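You operate a simulated robot arm through the tools that you are given. There is no shell and no other tool. Be economical: measure what you need, move in short steps, check, and stop when the job is done.

Carry out the task below with a simulated robot arm. There is one attempt and no reset: what you move stays moved.

Task
Clamp the cam plate and scrub the old grease off it.
Fine: wet the blue brush in the wash tray, put it back, free the clamp and leave the plate in the fixture.

Only the result counts: the job must be done as asked and must still hold three seconds after the hand-in. Knocking over, shifting, dropping, spilling or breaking anything else fails it.

Robot
A 6-joint arm with a two-finger parallel gripper, fixed in place. Base frame: the origin is at the foot of the arm, x ahead of it, y to its left, z up; the work surface is at about z = 0.85. Readings come in m, rad, newtons and seconds.
With the tool pointing down near the work surface it reaches from about 0.26 to 0.68 m from the base axis. Its first joint turns from -1.152 to 1.152 rad. Payload 2.9 kg.
The tool frame sits at the grasp point between the pads (the TCP): z along the fingers, y along the line on which they close. The tips reach 0.03 m beyond it. The gripper opens to 0.11 m. The fingers are 0.02 m wide and 0.01 m thick; the gripper's body (0.048 by 0.112 m) begins 0.055 m behind the TCP.
Orientation is that of the tool frame in the base frame, as a unit quaternion [w, x, y, z]. With the fingers straight down and closing along the base's y, the tool's x points along the base's -x, its y along +y and its z along -z.

Tools
- The arm moves only by the tool jog_arm. Its arguments are lists of equal length, an entry for each row: "slide": the shift along the tool's x, y, z in units of 100 mm (1.0 is 100 mm), a list of three; "turn": the turn, a rotation vector about the tool's x, y, z in units of 90 degrees (1.0 is 90 degrees), a list of three; "claw": the opening, from 0 (shut) to 1 (fully open). In form: {"slide": [[tx, ty, tz], ...], "turn": [[wx, wy, wz], ...], "claw": [claw, ...]}. A call has 1 to 20 rows; each row is the pose to reach, as a shift and turn from the pose commanded when the call began, along the tool's axes at that moment. A call with a number of a shift or a turn outside -1 to 1 is refused whole. Each row takes 0.2 s and may step no farther than 0.05 m and 0.15 rad from the row before; otherwise, or with a gripper value out of range, the whole call is refused. A pose out of reach is approached as far as the arm can. The call stops where the force on the tool passes 70 N (or 10 N more than at its start, if that is more) or the arm is blocked; 0.2 s more then pass. Each finger travels about 0.108 m/s and halts on what it meets, pressing with about 35 N; the grip force reading is that of the motor and also rises with nothing between the fingers. The clock runs only during rows and for 0.2 s after the last one: add rows that repeat a pose to give the fingers time. It gives the time, the measured TCP pose, the force on the tool (base axes), the opening and the grip force at its end, in the units of the frame above (readings bear some noise), and new pictures: "pictures" is both (left out), scene, wrist or none.
- Cameras (640 x 400 px; columns grow to the right, rows downward): "scene" is fixed at [0.0927, 0.4384, 1.3864]; the picture's right is [-0.60, -0.80, 0.00], its down [-0.48, 0.36, -0.80] and it looks along [0.64, -0.48, -0.60] (base axes); focal length 325 px, centre (320, 200). "wrist" rides on the gripper at [0.072, 0.017, -0.103] in the tool frame; the picture's right is [-0.23, 0.97, 0.00], its down [-0.76, -0.18, -0.62] and it looks along [-0.61, -0.14, 0.78] (tool axes); focal length 222 px, centre (320, 200). There is no depth. A picture from a camera that has moved, and an enlarged one, comes with that camera's place and axes in the base frame and with its lens. The place of the scene camera against the robot may be out by one fixed shift of up to 0.012 m in any direction.
- inspect(camera, box): a new picture of the part [left, top, right, bottom] of that camera's present view, enlarged. It takes no simulated time.
- finish_job(): hands the job in; it is judged then, once.

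Go step by step. Nothing tells you positions but the pictures and the camera data: compare them with the known pose of the tool, close in by small moves and look again before you grip or let go. The budget is 120 turns and 170 pictures, counting those below and the enlarged ones. Unless the task says otherwise, let go and move clear before handing in, and close with one line.

The tools are called after "Emit:" as a command line: name --argument value ..., lists and objects as JSON in quotes. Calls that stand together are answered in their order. jog_arm: Moves the arm, as the interface text tells. Its arguments: {"type":"object","properties":{"slide":{"type":"array"},"turn":{"type":"array"},"claw":{"type":"array"},"pictures":{"type":"string","enum":["both","scene","wrist","none"]}},"required":["slide","turn","claw"]} The other tools are called the same way: inspect (camera, box) takes an enlarged picture of a part of a camera's view; finish_job () hands the job in.

At the start:

```text
time: 0.0
ee_pos: [0.3888, 0.1121, 1.1494]
tool_rot: [0.0, 0.001, 1.0, 0.0]
wrist_force: [-0.4, -0.6, 0.2]
opening: 0.1098
grasp_force: 0.0
```

scene: 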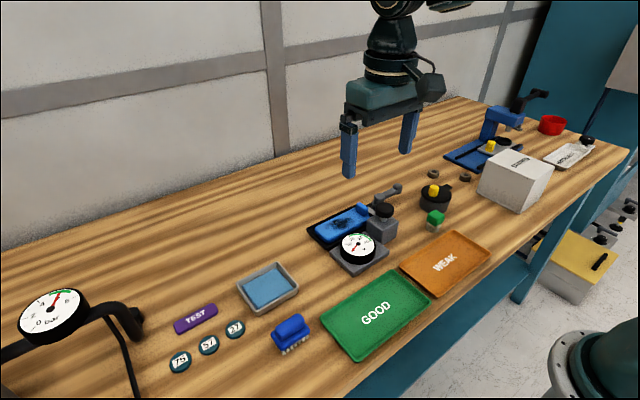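
wrist: 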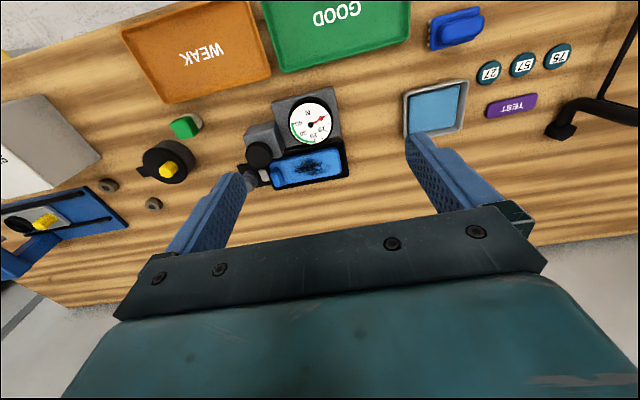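

I see the arm above a fixture holding a blue plate with dark grease, a dial and clamp next to it, a wash tray and a blue brush. I'll enlarge these areas first.

Emit:
inspect --camera "scene" --box '[290, 170, 450, 290]'

Emit:
inspect --camera "scene" --box '[160, 250, 340, 370]'

Emit:
inspect --camera "wrist" --box '[220, 80, 360, 200]'

Emit:
inspect --camera "scene" --box '[420, 80, 620, 220]'

```text
3.33 times, centred on (370, 230) of scene
camera zoom: at [0.0927, 0.4384, 1.3864], right [-0.6, -0.8, 0.0], down [-0.48, 0.36, -0.8], along [0.64, -0.48, -0.6], focal length 1084 px, centre (153, 100)
```

zoom: 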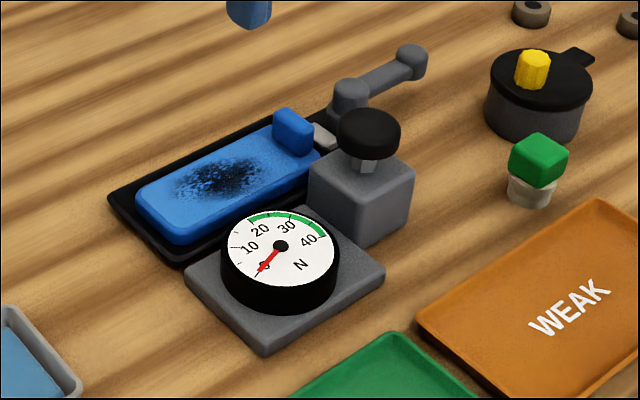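

```text
3.33 times, centred on (250, 310) of scene
camera zoom: at [0.0927, 0.4384, 1.3864], right [-0.6, -0.8, 0.0], down [-0.48, 0.36, -0.8], along [0.64, -0.48, -0.6], focal length 1084 px, centre (553, -167)
```

zoom: 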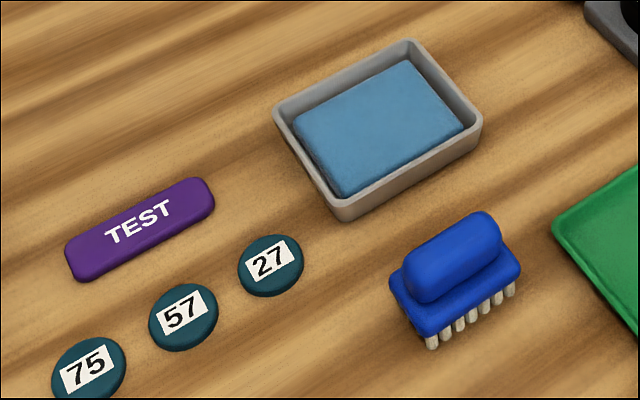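

```text
3.33 times, centred on (290, 140) of wrist
camera zoom: at [0.3178, 0.1287, 1.2531], right [0.23, 0.97, 0.0], down [0.76, -0.18, 0.62], along [0.61, -0.14, -0.78], focal length 740 px, centre (420, 400)
```

zoom: 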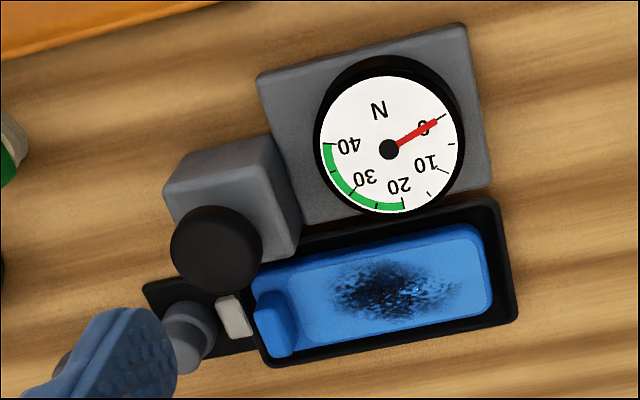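

```text
2.86 times, centred on (520, 150) of scene
camera zoom: at [0.0927, 0.4384, 1.3864], right [-0.6, -0.8, 0.0], down [-0.48, 0.36, -0.8], along [0.64, -0.48, -0.6], focal length 930 px, centre (-251, 343)
```

zoom: 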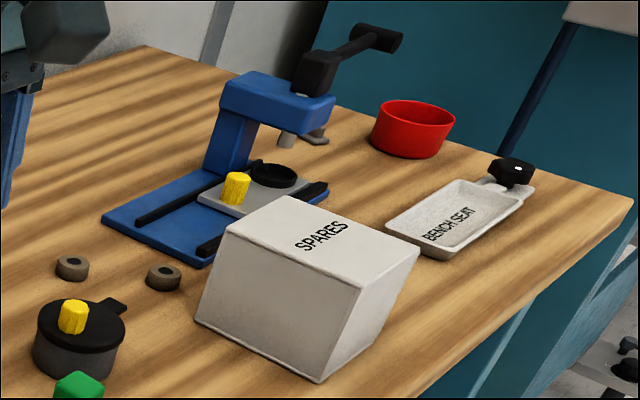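

The fixture sits around (0.53, 0.05), and its lever is at the -y end. I'll move in for a closer look.

Emit:
jog_arm --slide '[[-0.25, -0.25, 0.2], [-0.5, -0.5, 0.4], [-0.75, -0.75, 0.6], [-1, -1, 0.8]]' --turn '[[0, 0, 0], [0, 0, 0], [0, 0, 0], [0, 0, 0]]' --claw '[1, 1, 1, 1]' --pictures "both"

Emit:
inspect --camera "wrist" --box '[200, 20, 440, 170]'

```text
time: 1.0
ee_pos: [0.4896, 0.0117, 1.0689]
tool_rot: [0.0, 0.001, 1.0, 0.0]
wrist_force: [0.2, -1.0, 1.2]
opening: 0.1101
grasp_force: 0.2
camera wrist: at [0.4186, 0.0281, 1.1727], right [0.23, 0.97, 0.0], down [0.76, -0.18, 0.62], along [0.61, -0.14, -0.78], focal length 222 px, centre (320, 200)
```

scene: 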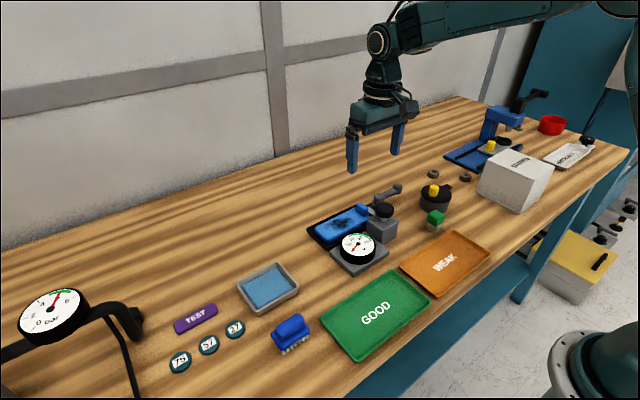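
wrist: 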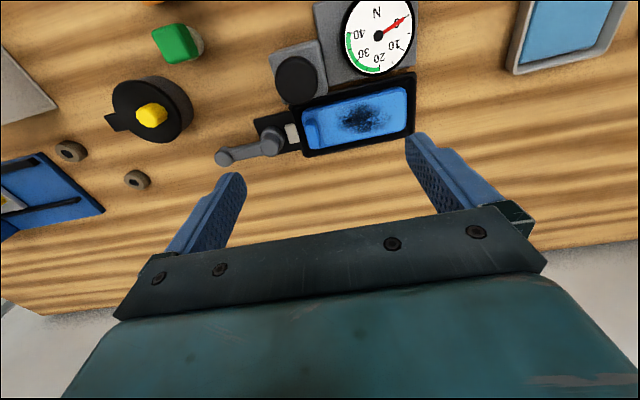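

```text
2.67 times, centred on (320, 95) of wrist
camera zoom: at [0.4186, 0.0281, 1.1727], right [0.23, 0.97, 0.0], down [0.76, -0.18, 0.62], along [0.61, -0.14, -0.78], focal length 592 px, centre (320, 480)
```

zoom: 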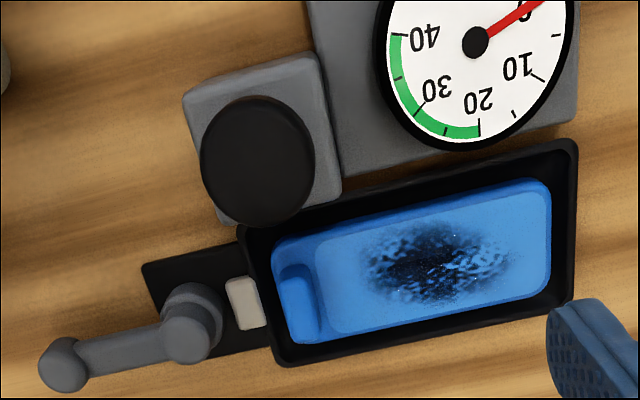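

The lever pivots about a drum next to a light jaw pad. The black knob on the block needs a closer look before I touch anything.

Emit:
inspect --camera "scene" --box '[350, 175, 414, 255]'

Emit:
inspect --camera "wrist" --box '[200, 40, 320, 180]'

```text
5.00 times, centred on (382, 215) of scene
camera zoom: at [0.0927, 0.4384, 1.3864], right [-0.6, -0.8, 0.0], down [-0.48, 0.36, -0.8], along [0.64, -0.48, -0.6], focal length 1627 px, centre (10, 125)
```

zoom: 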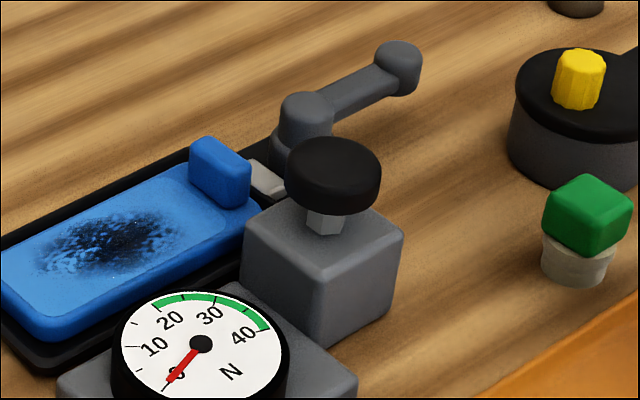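

```text
2.86 times, centred on (260, 110) of wrist
camera zoom: at [0.4186, 0.0281, 1.1727], right [0.23, 0.97, 0.0], down [0.76, -0.18, 0.62], along [0.61, -0.14, -0.78], focal length 635 px, centre (491, 457)
```

zoom: 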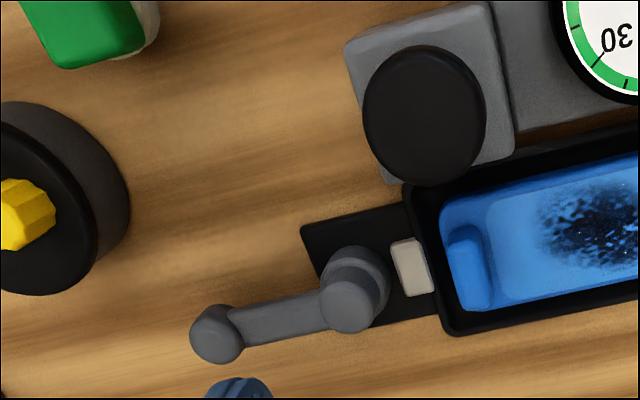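

The clamp lever's pivot is at about (0.516, -0.055) and its handle knob at (0.522, -0.121), with the top near z 0.917. I'll close the fingers and go to the -x side of the handle, starting from above.

Emit:
jog_arm --slide '[[0, -0.4, 0], [0, -0.8, 0], [0.05, -1, 0.4], [0.05, -1, 0.7], [0.05, -1, 0.7]]' --turn '[[0, 0, 0], [0, 0, 0], [0, 0, 0], [0, 0, 0], [0, 0, 0]]' --claw '[0, 0, 0, 0, 0]'

Emit:
inspect --camera "scene" --box '[340, 120, 460, 240]'

```text
time: 2.2
ee_pos: [0.4841, -0.0881, 0.9988]
tool_rot: [0.0, 0.001, 1.0, -0.001]
wrist_force: [0.4, -0.3, -0.6]
opening: 0.0001
grasp_force: 34.8
camera wrist: at [0.4132, -0.0714, 1.1025], right [0.23, 0.97, 0.0], down [0.76, -0.18, 0.62], along [0.61, -0.14, -0.78], focal length 222 px, centre (320, 200)
```

scene: 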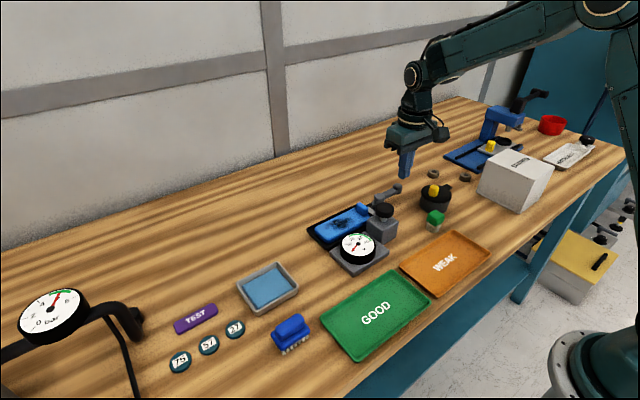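
wrist: 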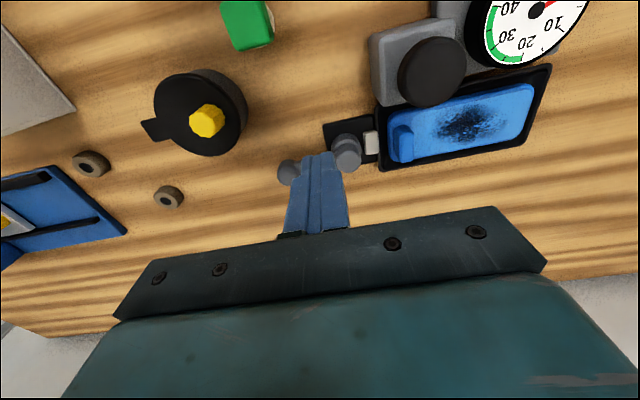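

```text
3.33 times, centred on (400, 180) of scene
camera zoom: at [0.0927, 0.4384, 1.3864], right [-0.6, -0.8, 0.0], down [-0.48, 0.36, -0.8], along [0.64, -0.48, -0.6], focal length 1084 px, centre (53, 267)
```

zoom: 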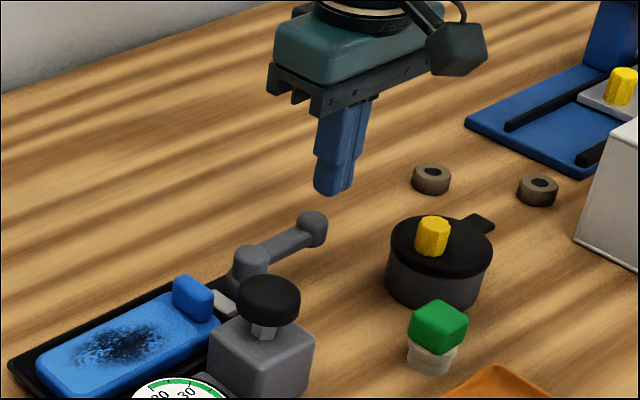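

I'll step to beside the handle at y ≈ -0.12, go down to bar height, and look again.

Emit:
jog_arm --slide '[[0, -0.34, 0], [0, -0.34, 0.4], [0, -0.34, 0.68]]' --turn '[[0, 0, 0], [0, 0, 0], [0, 0, 0]]' --claw '[0, 0, 0]' --pictures "none"

Emit:
inspect --camera "scene" --box '[340, 140, 440, 240]'

Emit:
inspect --camera "wrist" --box '[200, 50, 440, 250]'

```text
time: 3.0
ee_pos: [0.4835, -0.122, 0.9325]
tool_rot: [0.0, 0.0, 1.0, 0.0]
wrist_force: [-0.8, -0.4, 0.6]
opening: 0.0004
grasp_force: 34.8
```

```text
4.00 times, centred on (390, 190) of scene
camera zoom: at [0.0927, 0.4384, 1.3864], right [-0.6, -0.8, 0.0], down [-0.48, 0.36, -0.8], along [0.64, -0.48, -0.6], focal length 1301 px, centre (40, 240)
```

zoom: 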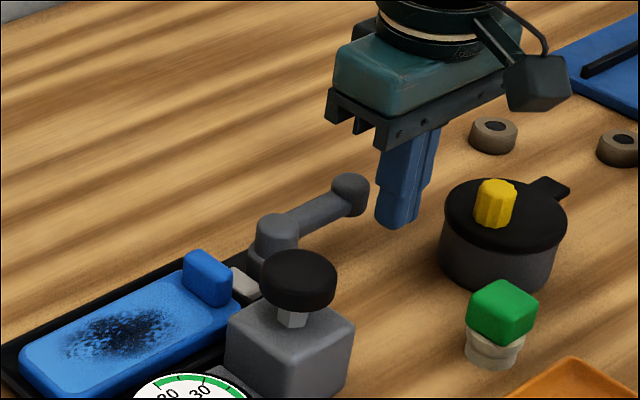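

```text
2.00 times, centred on (320, 150) of wrist
camera zoom: at [0.413, -0.1063, 1.0344], right [0.23, 0.97, 0.0], down [0.76, -0.18, 0.62], along [0.61, -0.14, -0.78], focal length 444 px, centre (320, 300)
```

zoom: 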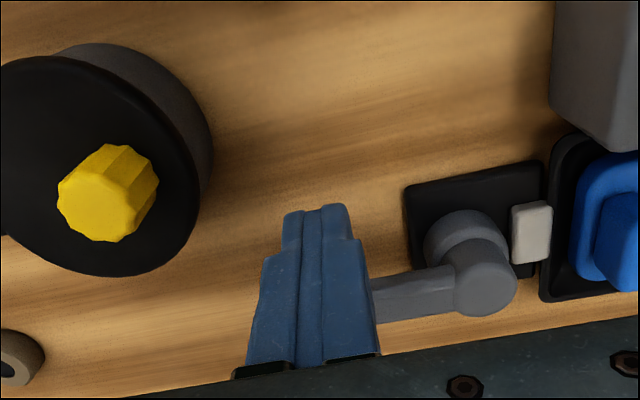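

The finger is level with the handle on its -x side. I'll push it gently toward +x and watch the force.

Emit:
jog_arm --slide '[[-0.1, 0, 0], [-0.2, 0, 0], [-0.3, 0.01, 0], [-0.4, 0.03, 0]]' --turn '[[0, 0, 0], [0, 0, 0], [0, 0, 0], [0, 0, 0]]' --claw '[0, 0, 0, 0]' --pictures "none"

Emit:
inspect --camera "scene" --box '[320, 140, 440, 260]'

```text
time: 4.0
ee_pos: [0.5234, -0.1186, 0.9297]
tool_rot: [0.0, 0.0, 1.0, 0.0]
wrist_force: [-0.2, -0.4, -1.0]
opening: 0.0
grasp_force: 35.1
```

```text
3.33 times, centred on (380, 200) of scene
camera zoom: at [0.0927, 0.4384, 1.3864], right [-0.6, -0.8, 0.0], down [-0.48, 0.36, -0.8], along [0.64, -0.48, -0.6], focal length 1084 px, centre (120, 200)
```

zoom: 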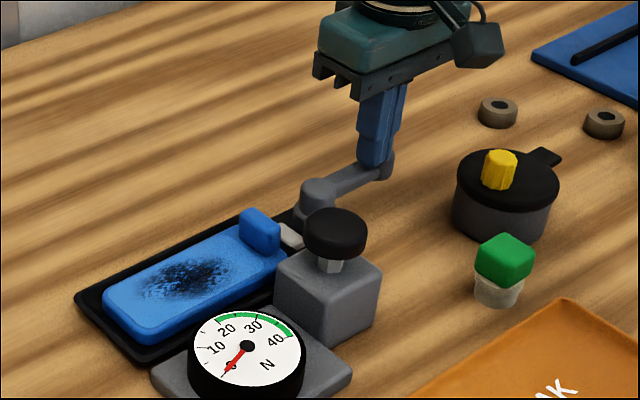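

There was no contact force. I'll check the wrist view to see where the finger is relative to the handle.

Emit:
inspect --camera "wrist" --box '[220, 80, 420, 220]'

Emit:
inspect --camera "scene" --box '[370, 165, 410, 205]'

```text
2.86 times, centred on (320, 150) of wrist
camera zoom: at [0.453, -0.1025, 1.0351], right [0.23, 0.97, 0.0], down [0.76, -0.18, 0.62], along [0.61, -0.14, -0.78], focal length 635 px, centre (320, 343)
```

zoom: 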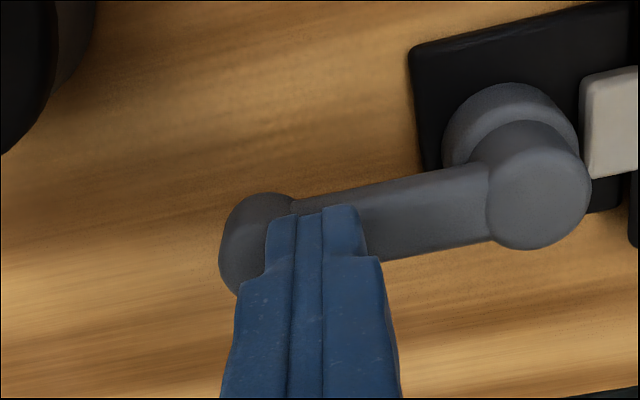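

```text
10.00 times, centred on (390, 185) of scene
camera zoom: at [0.0927, 0.4384, 1.3864], right [-0.6, -0.8, 0.0], down [-0.48, 0.36, -0.8], along [0.64, -0.48, -0.6], focal length 3253 px, centre (-380, 350)
```

zoom: 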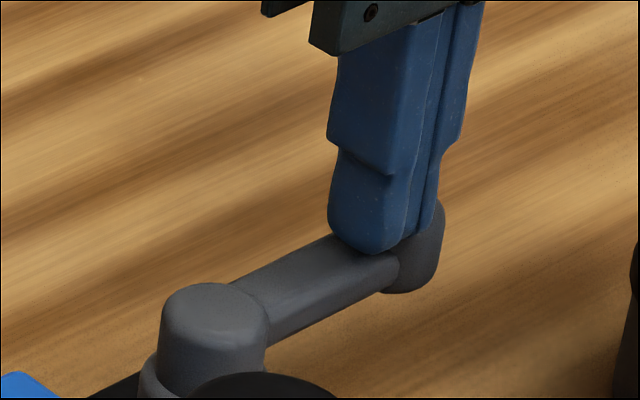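

The tip passed over the bar, so the handle is lower (about z 0.905) and near (0.525, -0.129). I'll back off, go lower and push again.

Emit:
jog_arm --slide '[[0, 0, -0.15], [0.36, -0.09, -0.15], [0.36, -0.09, 0.13], [0.36, -0.09, 0.13]]' --turn '[[0, 0, 0], [0, 0, 0], [0, 0, 0], [0, 0, 0]]' --claw '[0, 0, 0, 0]' --pictures "none"

Emit:
inspect --camera "scene" --box '[360, 165, 410, 215]'

```text
time: 5.0
ee_pos: [0.4886, -0.1288, 0.9185]
tool_rot: [0.0, 0.0, 1.0, 0.0]
wrist_force: [-0.4, -0.3, 0.1]
opening: 0.0
grasp_force: 34.9
```

```text
8.00 times, centred on (385, 190) of scene
camera zoom: at [0.0927, 0.4384, 1.3864], right [-0.6, -0.8, 0.0], down [-0.48, 0.36, -0.8], along [0.64, -0.48, -0.6], focal length 2603 px, centre (-200, 280)
```

zoom: 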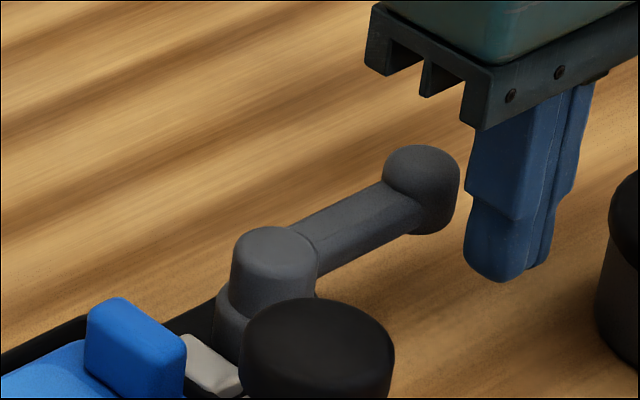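

The finger is now at handle height, so I'm pushing toward +x.

Emit:
jog_arm --slide '[[-0.1, 0, 0], [-0.2, 0.02, 0], [-0.3, 0.04, 0], [-0.4, 0.07, 0]]' --turn '[[0, 0, 0], [0, 0, 0], [0, 0, 0], [0, 0, 0]]' --claw '[0, 0, 0, 0]' --pictures "none"

Emit:
inspect --camera "scene" --box '[310, 160, 420, 270]'

```text
time: 6.0
ee_pos: [0.5106, -0.1241, 0.9159]
tool_rot: [-0.021, 0.007, 1.0, 0.002]
wrist_force: [-11.8, -0.8, 5.4]
opening: 0.0
grasp_force: 35.0
stopped in row 4: the force on the tool passed its limit (the readings are from after the stop); the commanded pose is now the measured one
```

```text
3.64 times, centred on (365, 215) of scene
camera zoom: at [0.0924, 0.4384, 1.3864], right [-0.6, -0.8, 0.0], down [-0.48, 0.36, -0.8], along [0.64, -0.48, -0.6], focal length 1183 px, centre (156, 146)
```

zoom: 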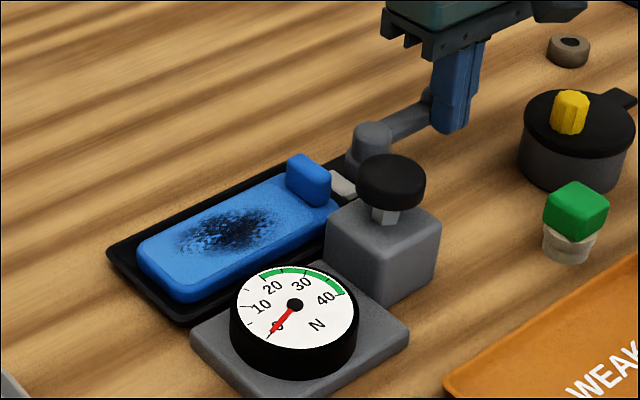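

That direction hits a hard stop, so the lever must swing the other way, toward -x. I'll go up and over to the +x side of the handle.

Emit:
jog_arm --slide '[[0.1, 0, 0], [0.1, 0, -0.45], [-0.3, -0.05, -0.45], [-0.58, -0.05, -0.45], [-0.58, -0.05, -0.05], [-0.58, -0.05, -0.02]]' --turn '[[0, 0, 0], [0.003, -0.027, -0.009], [0.003, -0.027, -0.009], [0.003, -0.027, -0.009], [0.003, -0.027, -0.009], [0.003, -0.027, -0.009]]' --claw '[0, 0, 0, 0, 0, 0]' --pictures "none"

Emit:
inspect --camera "scene" --box '[310, 140, 430, 270]'

Emit:
inspect --camera "wrist" --box '[160, 20, 480, 220]'

```text
time: 7.4
ee_pos: [0.5706, -0.1304, 0.9163]
tool_rot: [0.003, -0.001, 1.0, -0.001]
wrist_force: [-0.7, 0.0, 0.4]
opening: 0.0
grasp_force: 34.9
```

```text
3.08 times, centred on (370, 205) of scene
camera zoom: at [0.0927, 0.4384, 1.3864], right [-0.6, -0.8, 0.0], down [-0.48, 0.36, -0.8], along [0.64, -0.48, -0.6], focal length 1001 px, centre (166, 185)
```

zoom: 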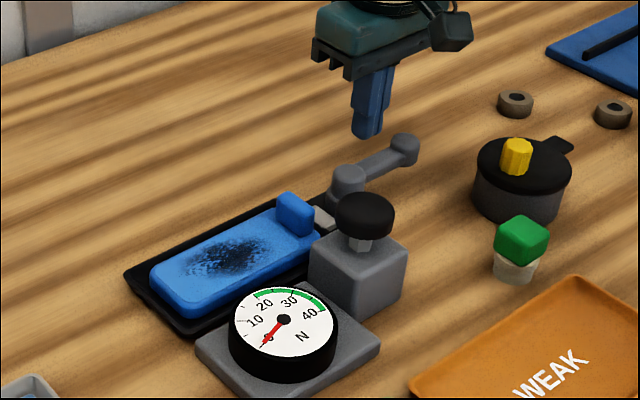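

```text
2.00 times, centred on (320, 120) of wrist
camera zoom: at [0.4992, -0.1135, 1.0195], right [0.23, 0.97, 0.0], down [0.76, -0.18, 0.63], along [0.61, -0.14, -0.78], focal length 444 px, centre (320, 360)
```

zoom: 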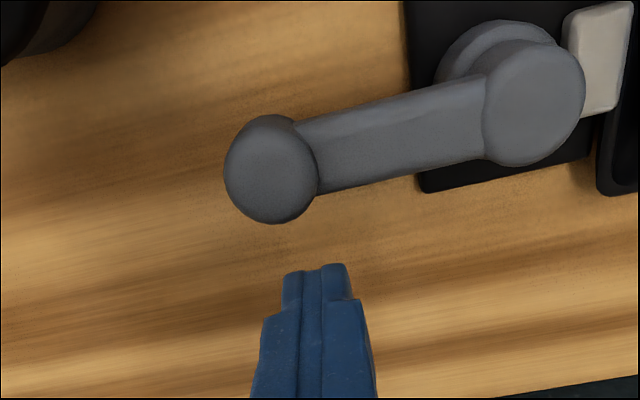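

The handle is at about (0.526, -0.131) and the finger is on its +x side. I'm now pushing toward -x along its arc.

Emit:
jog_arm --slide '[[0.216, -0.006, 0], [0.32, -0.02, 0], [0.429, -0.033, 0], [0.596, -0.026, 0]]' --turn '[[0, 0, 0], [0, 0, 0], [0, 0, 0], [0, 0, 0]]' --claw '[0, 0, 0, 0]' --pictures "none"

Emit:
inspect --camera "scene" --box '[310, 140, 430, 270]'

Emit:
inspect --camera "wrist" --box '[160, 20, 480, 220]'

```text
time: 8.4
ee_pos: [0.5117, -0.1347, 0.9153]
tool_rot: [0.003, -0.001, 1.0, 0.0]
wrist_force: [1.5, 0.5, 0.1]
opening: 0.0
grasp_force: 35.0
```

```text
3.08 times, centred on (370, 205) of scene
camera zoom: at [0.0927, 0.4384, 1.3864], right [-0.6, -0.8, 0.0], down [-0.48, 0.36, -0.8], along [0.64, -0.48, -0.6], focal length 1001 px, centre (166, 185)
```

zoom: 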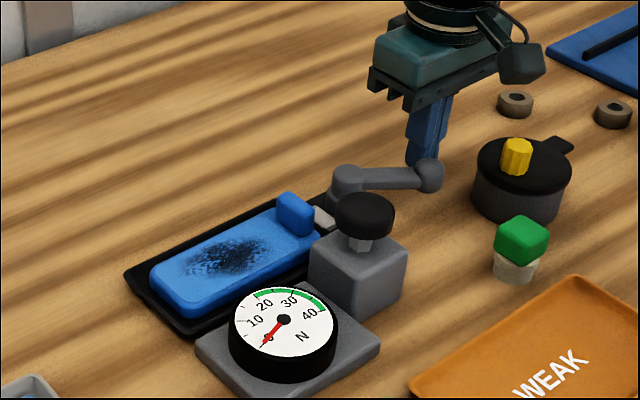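

```text
2.00 times, centred on (320, 120) of wrist
camera zoom: at [0.4393, -0.1169, 1.0192], right [0.23, 0.97, 0.0], down [0.76, -0.18, 0.63], along [0.61, -0.14, -0.78], focal length 444 px, centre (320, 360)
```

zoom: 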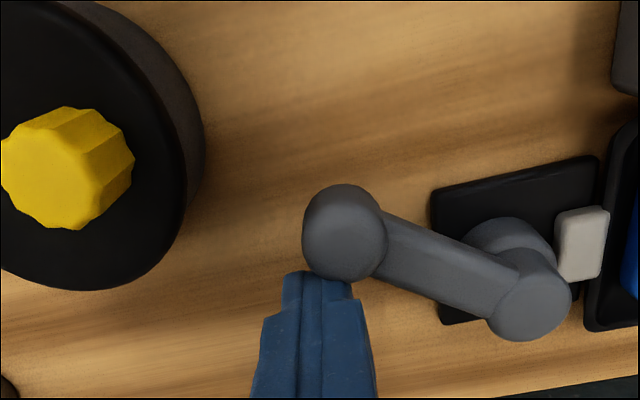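

The lever swings freely this way. I'll continue along the arc.

Emit:
jog_arm --slide '[[0.187, 0.057, 0], [0.26, 0.1, 0], [0.321, 0.142, 0], [0.38, 0.2, 0], [0.43, 0.257, 0]]' --turn '[[0, 0, 0], [0, 0, 0], [0, 0, 0], [0, 0, 0], [0, 0, 0]]' --claw '[0, 0, 0, 0, 0]' --pictures "none"

Emit:
inspect --camera "scene" --box '[310, 140, 430, 270]'

Emit:
inspect --camera "wrist" --box '[200, 80, 520, 280]'

```text
time: 9.6
ee_pos: [0.4682, -0.1082, 0.9152]
tool_rot: [0.003, -0.001, 1.0, -0.001]
wrist_force: [0.5, -0.5, 0.0]
opening: 0.0
grasp_force: 34.7
```

```text
3.08 times, centred on (370, 205) of scene
camera zoom: at [0.0927, 0.4383, 1.3864], right [-0.6, -0.8, 0.0], down [-0.48, 0.36, -0.8], along [0.64, -0.48, -0.6], focal length 1001 px, centre (166, 185)
```

zoom: 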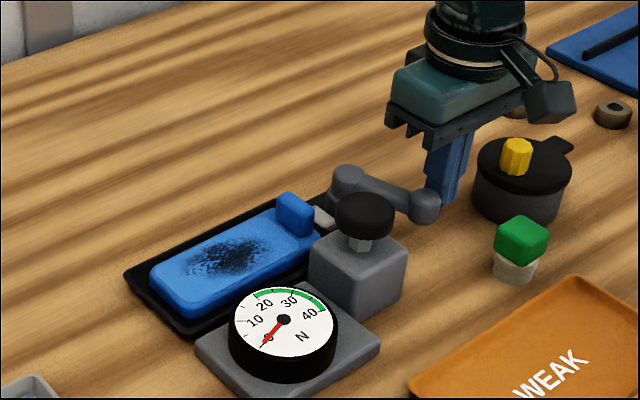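

```text
2.00 times, centred on (360, 180) of wrist
camera zoom: at [0.3966, -0.0912, 1.0187], right [0.23, 0.97, 0.0], down [0.76, -0.18, 0.63], along [0.61, -0.14, -0.78], focal length 444 px, centre (240, 240)
```

zoom: 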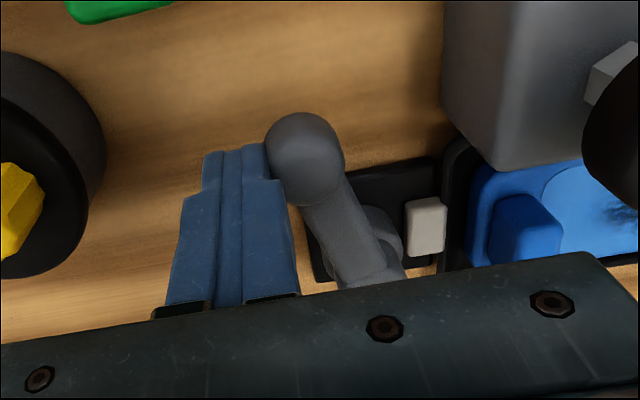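

The lever is at about 75°. I'll keep pushing it until it resists.

Emit:
jog_arm --slide '[[0.04, 0.07, 0], [0.07, 0.13, 0], [0.09, 0.18, 0]]' --turn '[[0, 0, 0], [0, 0, 0], [0, 0, 0]]' --claw '[0, 0, 0]' --pictures "none"

Emit:
inspect --camera "wrist" --box '[200, 80, 520, 280]'

Emit:
inspect --camera "scene" --box '[310, 140, 430, 270]'

```text
time: 10.4
ee_pos: [0.4592, -0.0893, 0.9153]
tool_rot: [0.003, -0.002, 1.0, -0.001]
wrist_force: [1.4, -1.3, 0.6]
opening: 0.0001
grasp_force: 34.9
```

```text
2.00 times, centred on (360, 180) of wrist
camera zoom: at [0.3878, -0.0728, 1.0186], right [0.23, 0.97, 0.0], down [0.76, -0.18, 0.63], along [0.61, -0.14, -0.78], focal length 444 px, centre (240, 240)
```

zoom: 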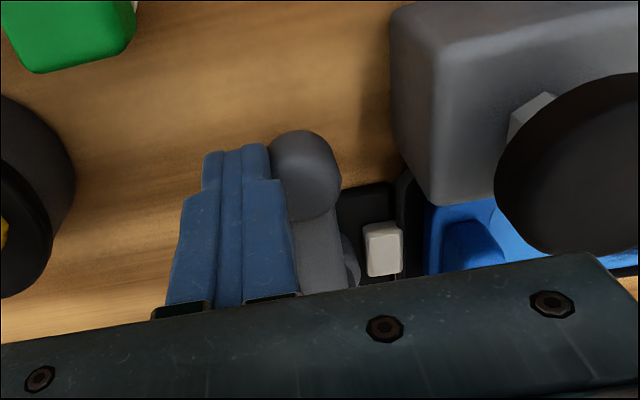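

```text
3.08 times, centred on (370, 205) of scene
camera zoom: at [0.0927, 0.4383, 1.3864], right [-0.6, -0.8, 0.0], down [-0.48, 0.36, -0.8], along [0.64, -0.48, -0.6], focal length 1001 px, centre (166, 185)
```

zoom: 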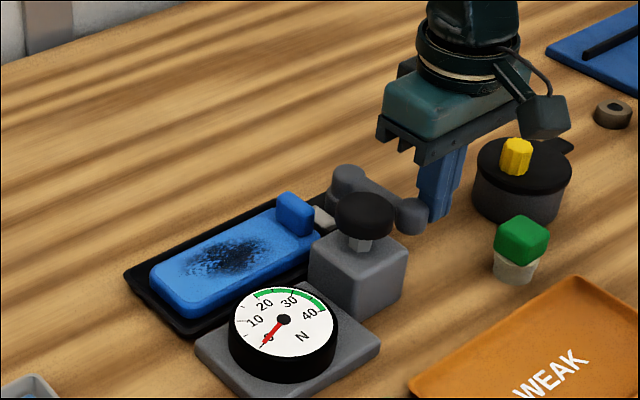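

There's still little resistance and the lever is at about 90°. I'll push a bit further, watching the block clearance.

Emit:
jog_arm --slide '[[0.01, 0.07, 0], [0.02, 0.14, 0], [0.01, 0.2, 0]]' --turn '[[0, 0, 0], [0, 0, 0], [0, 0, 0]]' --claw '[0, 0, 0]' --pictures "none"

Emit:
inspect --camera "wrist" --box '[200, 80, 520, 280]'

Emit:
inspect --camera "scene" --box '[310, 140, 430, 270]'

```text
time: 11.2
ee_pos: [0.4589, -0.0858, 0.9156]
tool_rot: [0.005, 0.017, 1.0, -0.015]
wrist_force: [2.5, -13.2, -3.9]
opening: 0.0
grasp_force: 34.8
stopped in row 3: the force on the tool passed its limit (the readings are from after the stop); the commanded pose is now the measured one
```

```text
2.00 times, centred on (360, 180) of wrist
camera zoom: at [0.387, -0.0638, 1.0181], right [0.26, 0.96, -0.02], down [0.75, -0.19, 0.64], along [0.61, -0.18, -0.77], focal length 444 px, centre (240, 240)
```

zoom: 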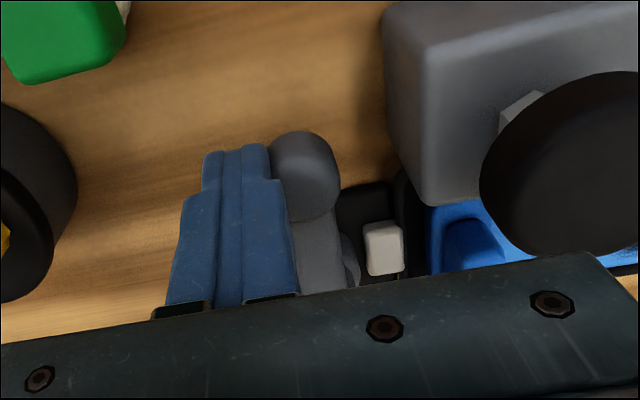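

```text
3.08 times, centred on (370, 205) of scene
camera zoom: at [0.0928, 0.4381, 1.3865], right [-0.6, -0.8, 0.0], down [-0.48, 0.36, -0.8], along [0.64, -0.48, -0.6], focal length 1001 px, centre (166, 185)
```

zoom: 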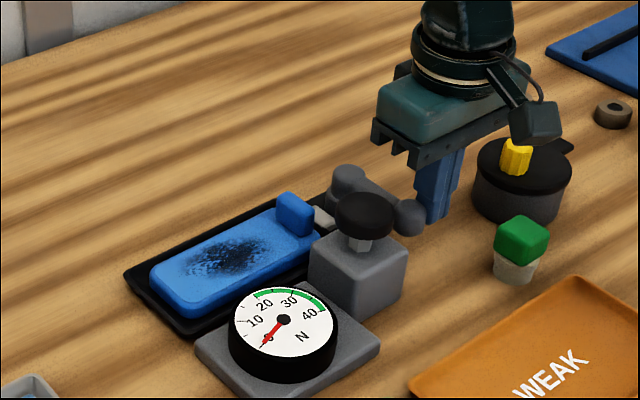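

The lever reached its other stop at about 93°. I'll back off, rise, and check the jaw and gauge.

Emit:
jog_arm --slide '[[0, -0.15, 0], [0, -0.15, -0.4], [0, -0.15, -0.8], [0, 0.3, -0.95], [0, 0.7, -0.95]]' --turn '[[0, 0, 0], [-0.019, 0.006, -0.022], [-0.019, 0.006, -0.022], [-0.019, 0.006, -0.022], [-0.019, 0.006, -0.022]]' --claw '[0, 0, 0, 0.5, 1]' --pictures "none"

Emit:
inspect --camera "wrist" --box '[160, 40, 480, 240]'

Emit:
inspect --camera "scene" --box '[310, 160, 410, 260]'

```text
time: 12.4
ee_pos: [0.46, -0.0119, 1.0098]
tool_rot: [0.0, -0.002, 1.0, 0.003]
wrist_force: [0.1, 0.2, -1.0]
opening: 0.1099
grasp_force: 0.2
```

```text
2.00 times, centred on (320, 140) of wrist
camera zoom: at [0.3884, 0.0044, 1.1131], right [0.22, 0.97, 0.0], down [0.76, -0.18, 0.62], along [0.61, -0.14, -0.78], focal length 444 px, centre (320, 320)
```

zoom: 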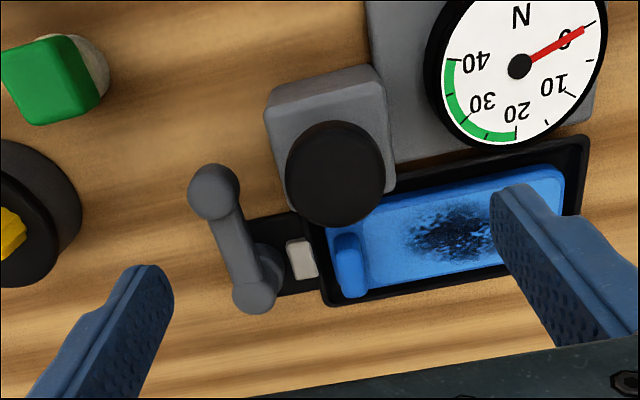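

```text
4.00 times, centred on (360, 210) of scene
camera zoom: at [0.0927, 0.4383, 1.3864], right [-0.6, -0.8, 0.0], down [-0.48, 0.36, -0.8], along [0.64, -0.48, -0.6], focal length 1301 px, centre (160, 160)
```

zoom: 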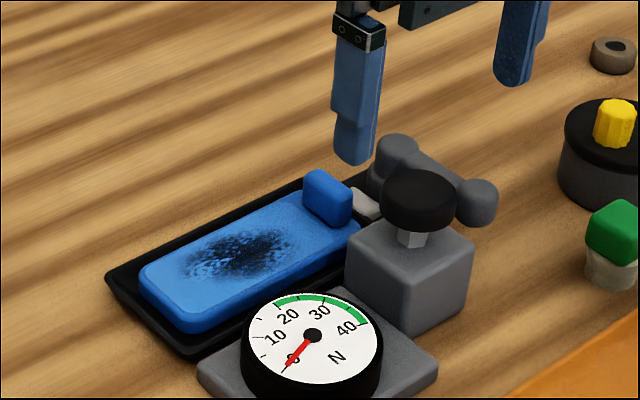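

Emit:
inspect --camera "wrist" --box '[250, 120, 350, 200]'

Emit:
inspect --camera "scene" --box '[376, 195, 424, 225]'

Emit:
inspect --camera "scene" --box '[385, 185, 405, 225]'

```text
5.00 times, centred on (300, 160) of wrist
camera zoom: at [0.3884, 0.0044, 1.1131], right [0.22, 0.97, 0.0], down [0.76, -0.18, 0.62], along [0.61, -0.14, -0.78], focal length 1111 px, centre (420, 400)
```

zoom: 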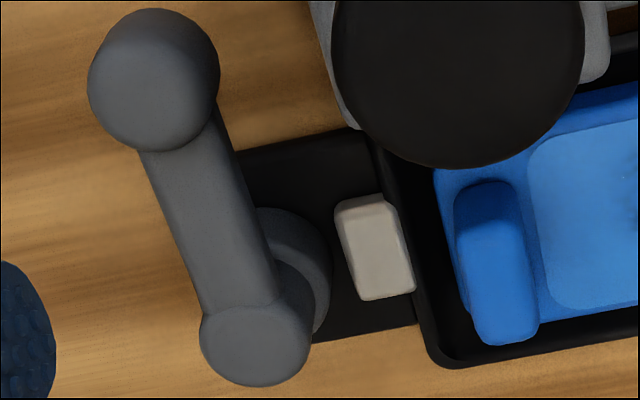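

```text
13.33 times, centred on (400, 210) of scene
camera zoom: at [0.0927, 0.4383, 1.3864], right [-0.6, -0.8, 0.0], down [-0.48, 0.36, -0.8], along [0.64, -0.48, -0.6], focal length 4338 px, centre (-747, 67)
```

zoom: 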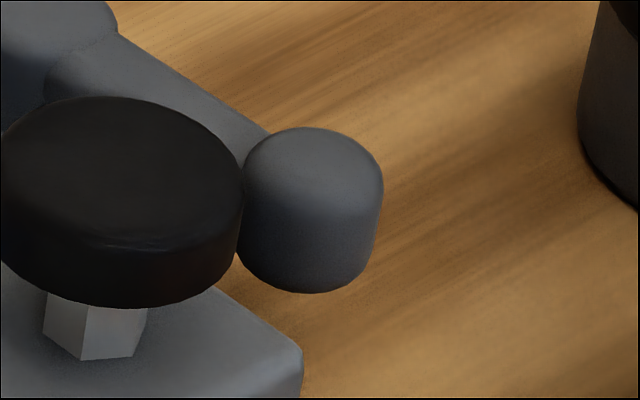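

```text
10.00 times, centred on (395, 205) of scene
camera zoom: at [0.0927, 0.4383, 1.3864], right [-0.6, -0.8, 0.0], down [-0.48, 0.36, -0.8], along [0.64, -0.48, -0.6], focal length 3253 px, centre (-430, 150)
```

zoom: 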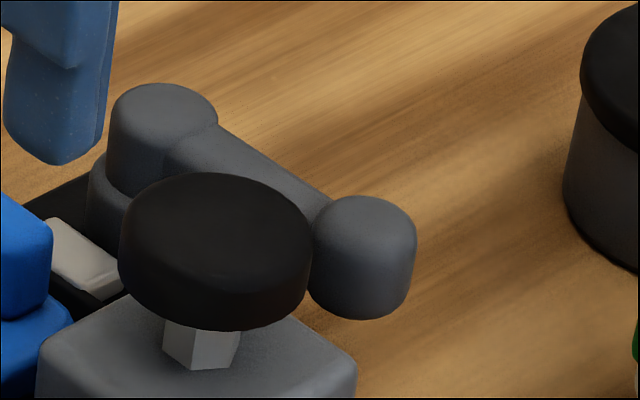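

The lever now points along -x. To see whether the jaw moved, I'll return to the earlier viewpoint and compare like for like.

Emit:
jog_arm --slide '[[-0.15, 0.12, -0.3], [-0.297, 0.235, -0.592], [-0.297, 0.235, -0.592]]' --turn '[[0, 0, 0], [0, 0, 0], [0, 0, 0]]' --claw '[1, 1, 1]' --pictures "none"

Emit:
inspect --camera "wrist" --box '[200, 20, 440, 170]'

```text
time: 13.2
ee_pos: [0.4895, 0.0111, 1.0691]
tool_rot: [0.0, -0.002, 1.0, 0.003]
wrist_force: [0.9, 0.4, -0.5]
opening: 0.11
grasp_force: 0.0
```

```text
2.67 times, centred on (320, 95) of wrist
camera zoom: at [0.4178, 0.0279, 1.1729], right [0.22, 0.97, 0.0], down [0.76, -0.18, 0.62], along [0.61, -0.14, -0.78], focal length 592 px, centre (320, 480)
```

zoom: 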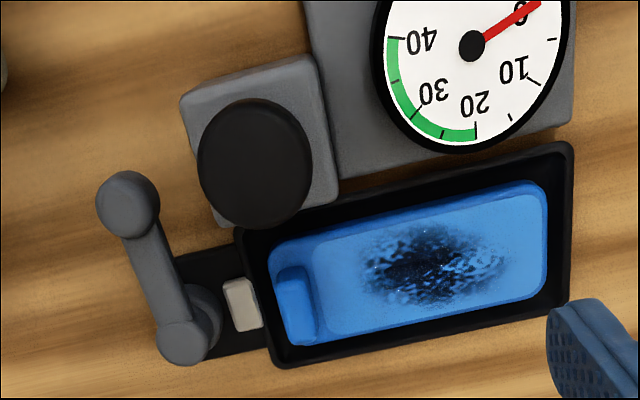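

Compared with before, the cam disc now meets the pad, so the clamp is engaged. Next I'll move over the brush near (0.364, 0.298), turning the gripper 90° on the way so it closes along x.

Emit:
jog_arm --slide '[[0.12, 0.15, 0], [0.25, 0.3, 0], [0.4, 0.45, 0], [0.5, 0.6, 0], [0.6, 0.75, 0], [0.7, 0.9, 0], [0.8, 1, 0], [0.8, 1, 0], [0.8, 1, 0], [0.8, 1, 0], [0.8, 1, 0], [0.8, 1, 0]]' --turn '[[0, 0, 0.09], [0, 0, 0.18], [0, 0, 0.27], [0, 0, 0.36], [0, 0, 0.45], [0, 0, 0.54], [0, 0, 0.63], [0, 0, 0.72], [0, 0, 0.81], [0, 0, 0.9], [0, 0, 0.99], [0, 0, 1]]' --claw '[1, 1, 1, 1, 1, 1, 1, 1, 1, 1, 1, 1]' --pictures "none"

```text
time: 15.8
ee_pos: [0.4088, 0.1119, 1.0695]
tool_rot: [-0.002, 0.707, 0.708, 0.002]
wrist_force: [1.1, -0.3, -0.9]
opening: 0.1101
grasp_force: 0.1
```

Emit:
jog_arm --slide '[[0.45, -0.2, 0], [0.9, -0.4, 0], [1, -0.45, 0.3], [1, -0.45, 0.3]]' --turn '[[0, 0, 0], [0, 0, 0], [0, 0, 0], [0, 0, 0]]' --claw '[1, 1, 1, 1]' --pictures "wrist"

```text
time: 16.8
ee_pos: [0.3641, 0.2124, 1.039]
tool_rot: [-0.002, 0.705, 0.709, 0.002]
wrist_force: [-0.4, -0.2, -0.1]
opening: 0.11
grasp_force: 0.0
camera wrist: at [0.381, 0.2836, 1.1439], right [0.97, -0.22, 0.0], down [-0.17, -0.77, 0.62], along [-0.14, -0.6, -0.79], focal length 222 px, centre (320, 200)
```

wrist: 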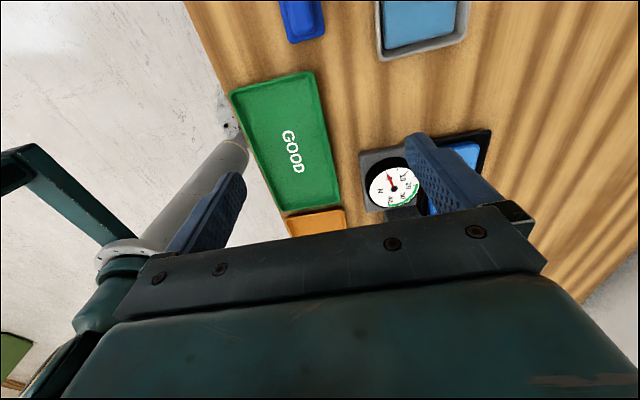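

Emit:
jog_arm --slide '[[0.4, 0, 0], [0.8, 0, 0.2], [0.86, 0, 0.4], [0.86, 0, 0.4]]' --turn '[[0, 0, 0], [0, 0, 0], [0, 0, 0], [0, 0, 0]]' --claw '[1, 1, 1, 1]' --pictures "wrist"

Emit:
inspect --camera "scene" --box '[230, 240, 350, 370]'

```text
time: 17.8
ee_pos: [0.3635, 0.2983, 1.0001]
tool_rot: [-0.002, 0.706, 0.708, 0.002]
wrist_force: [-0.3, -1.1, 0.5]
opening: 0.1098
grasp_force: 0.0
camera wrist: at [0.3803, 0.3696, 1.1045], right [0.97, -0.22, 0.0], down [-0.17, -0.77, 0.62], along [-0.14, -0.6, -0.79], focal length 222 px, centre (320, 200)
```

wrist: 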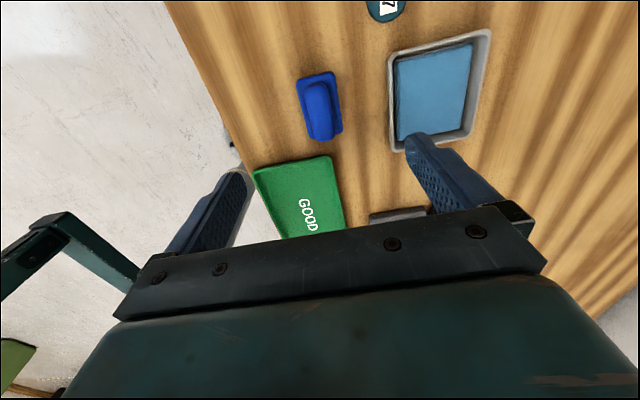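

```text
3.08 times, centred on (290, 305) of scene
camera zoom: at [0.0927, 0.4384, 1.3864], right [-0.6, -0.8, 0.0], down [-0.48, 0.36, -0.8], along [0.64, -0.48, -0.6], focal length 1001 px, centre (412, -123)
```

zoom: 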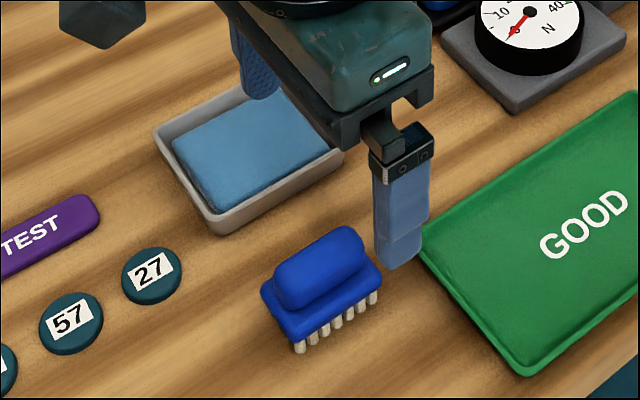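

Emit:
inspect --camera "wrist" --box '[270, 50, 370, 160]'

```text
3.64 times, centred on (320, 105) of wrist
camera zoom: at [0.3803, 0.3696, 1.1045], right [0.97, -0.22, 0.0], down [-0.17, -0.77, 0.62], along [-0.14, -0.6, -0.79], focal length 808 px, centre (320, 546)
```

zoom: 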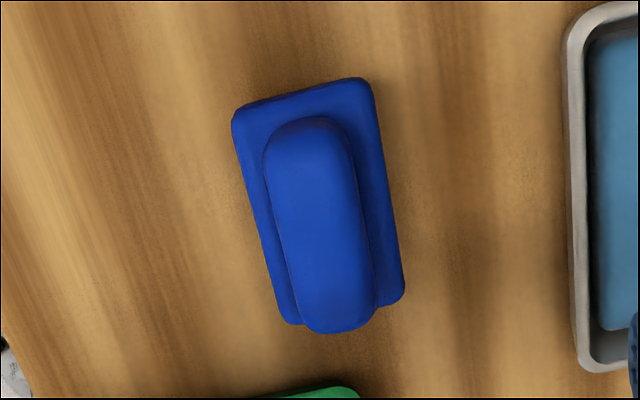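

The brush handle is centred near (0.3665, 0.3095), runs along y, and its top is at about z 0.903. I'll align above it, partly open, go down and check.

Emit:
jog_arm --slide '[[0.112, 0.03, 0], [0.112, 0.03, 0.4], [0.112, 0.03, 0.65], [0.112, 0.03, 0.65]]' --turn '[[0, 0, 0.03], [0, 0, 0.03], [0, 0, 0.03], [0, 0, 0.03]]' --claw '[0.6, 0.6, 0.6, 0.6]' --pictures "none"

Emit:
inspect --camera "wrist" --box '[220, 50, 420, 220]'

Emit:
inspect --camera "scene" --box '[230, 260, 350, 370]'

```text
time: 18.8
ee_pos: [0.3678, 0.3089, 0.935]
tool_rot: [-0.002, 0.723, 0.691, 0.002]
wrist_force: [-0.5, -0.4, -0.3]
opening: 0.0659
grasp_force: 0.0
```

```text
2.35 times, centred on (320, 135) of wrist
camera zoom: at [0.3874, 0.3801, 1.0386], right [0.96, -0.27, 0.0], down [-0.21, -0.76, 0.62], along [-0.17, -0.6, -0.79], focal length 523 px, centre (320, 353)
```

zoom: 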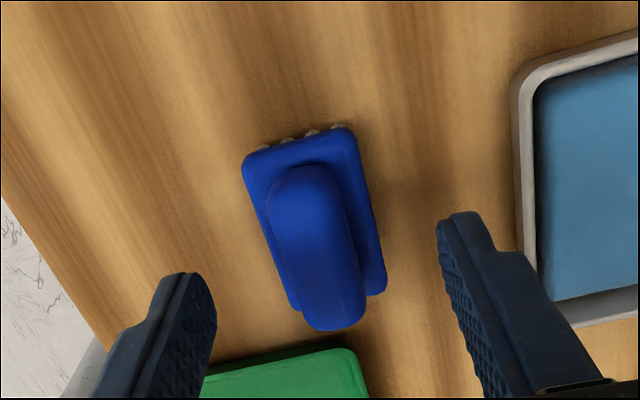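

```text
3.64 times, centred on (290, 315) of scene
camera zoom: at [0.0927, 0.4384, 1.3864], right [-0.6, -0.8, 0.0], down [-0.48, 0.36, -0.8], along [0.64, -0.48, -0.6], focal length 1183 px, centre (429, -218)
```

zoom: 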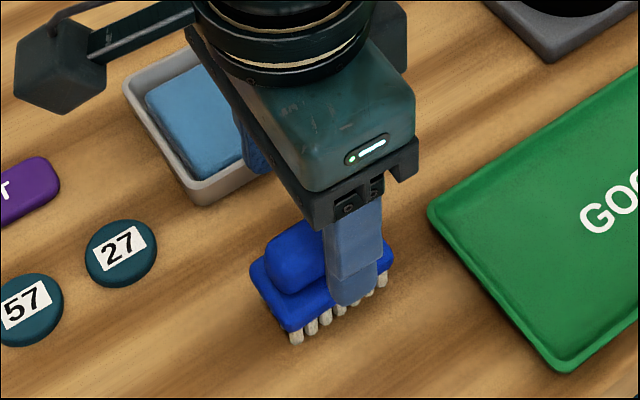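

The tool is centred over the handle. I'll go down to z 0.913 and close.

Emit:
jog_arm --slide '[[0.01, 0, 0.15], [0.01, 0, 0.22], [0.01, 0, 0.22], [0.01, 0, 0.22], [0.01, 0, 0.22]]' --turn '[[0, 0, 0], [0, 0, 0], [0, 0, 0], [0, 0, 0], [0, 0, 0]]' --claw '[0.6, 0.6, 0.1, 0, 0]' --pictures "none"

Emit:
inspect --camera "scene" --box '[250, 280, 340, 370]'

```text
time: 20.0
ee_pos: [0.3662, 0.3105, 0.9125]
tool_rot: [-0.002, 0.721, 0.692, 0.002]
wrist_force: [-0.8, 0.4, 1.5]
opening: 0.0211
grasp_force: 35.2
```

```text
4.44 times, centred on (295, 325) of scene
camera zoom: at [0.0927, 0.4384, 1.3864], right [-0.6, -0.8, 0.0], down [-0.48, 0.36, -0.8], along [0.64, -0.48, -0.6], focal length 1446 px, centre (431, -356)
```

zoom: 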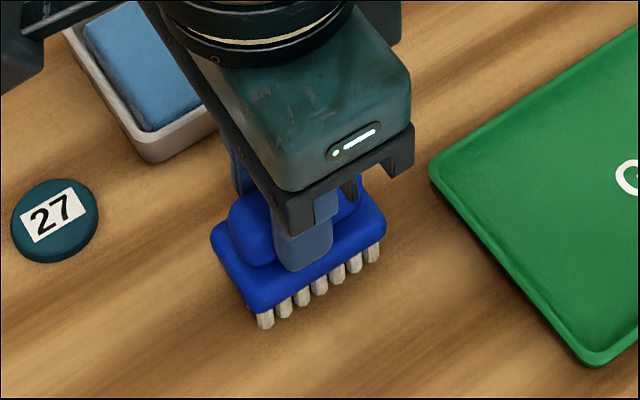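

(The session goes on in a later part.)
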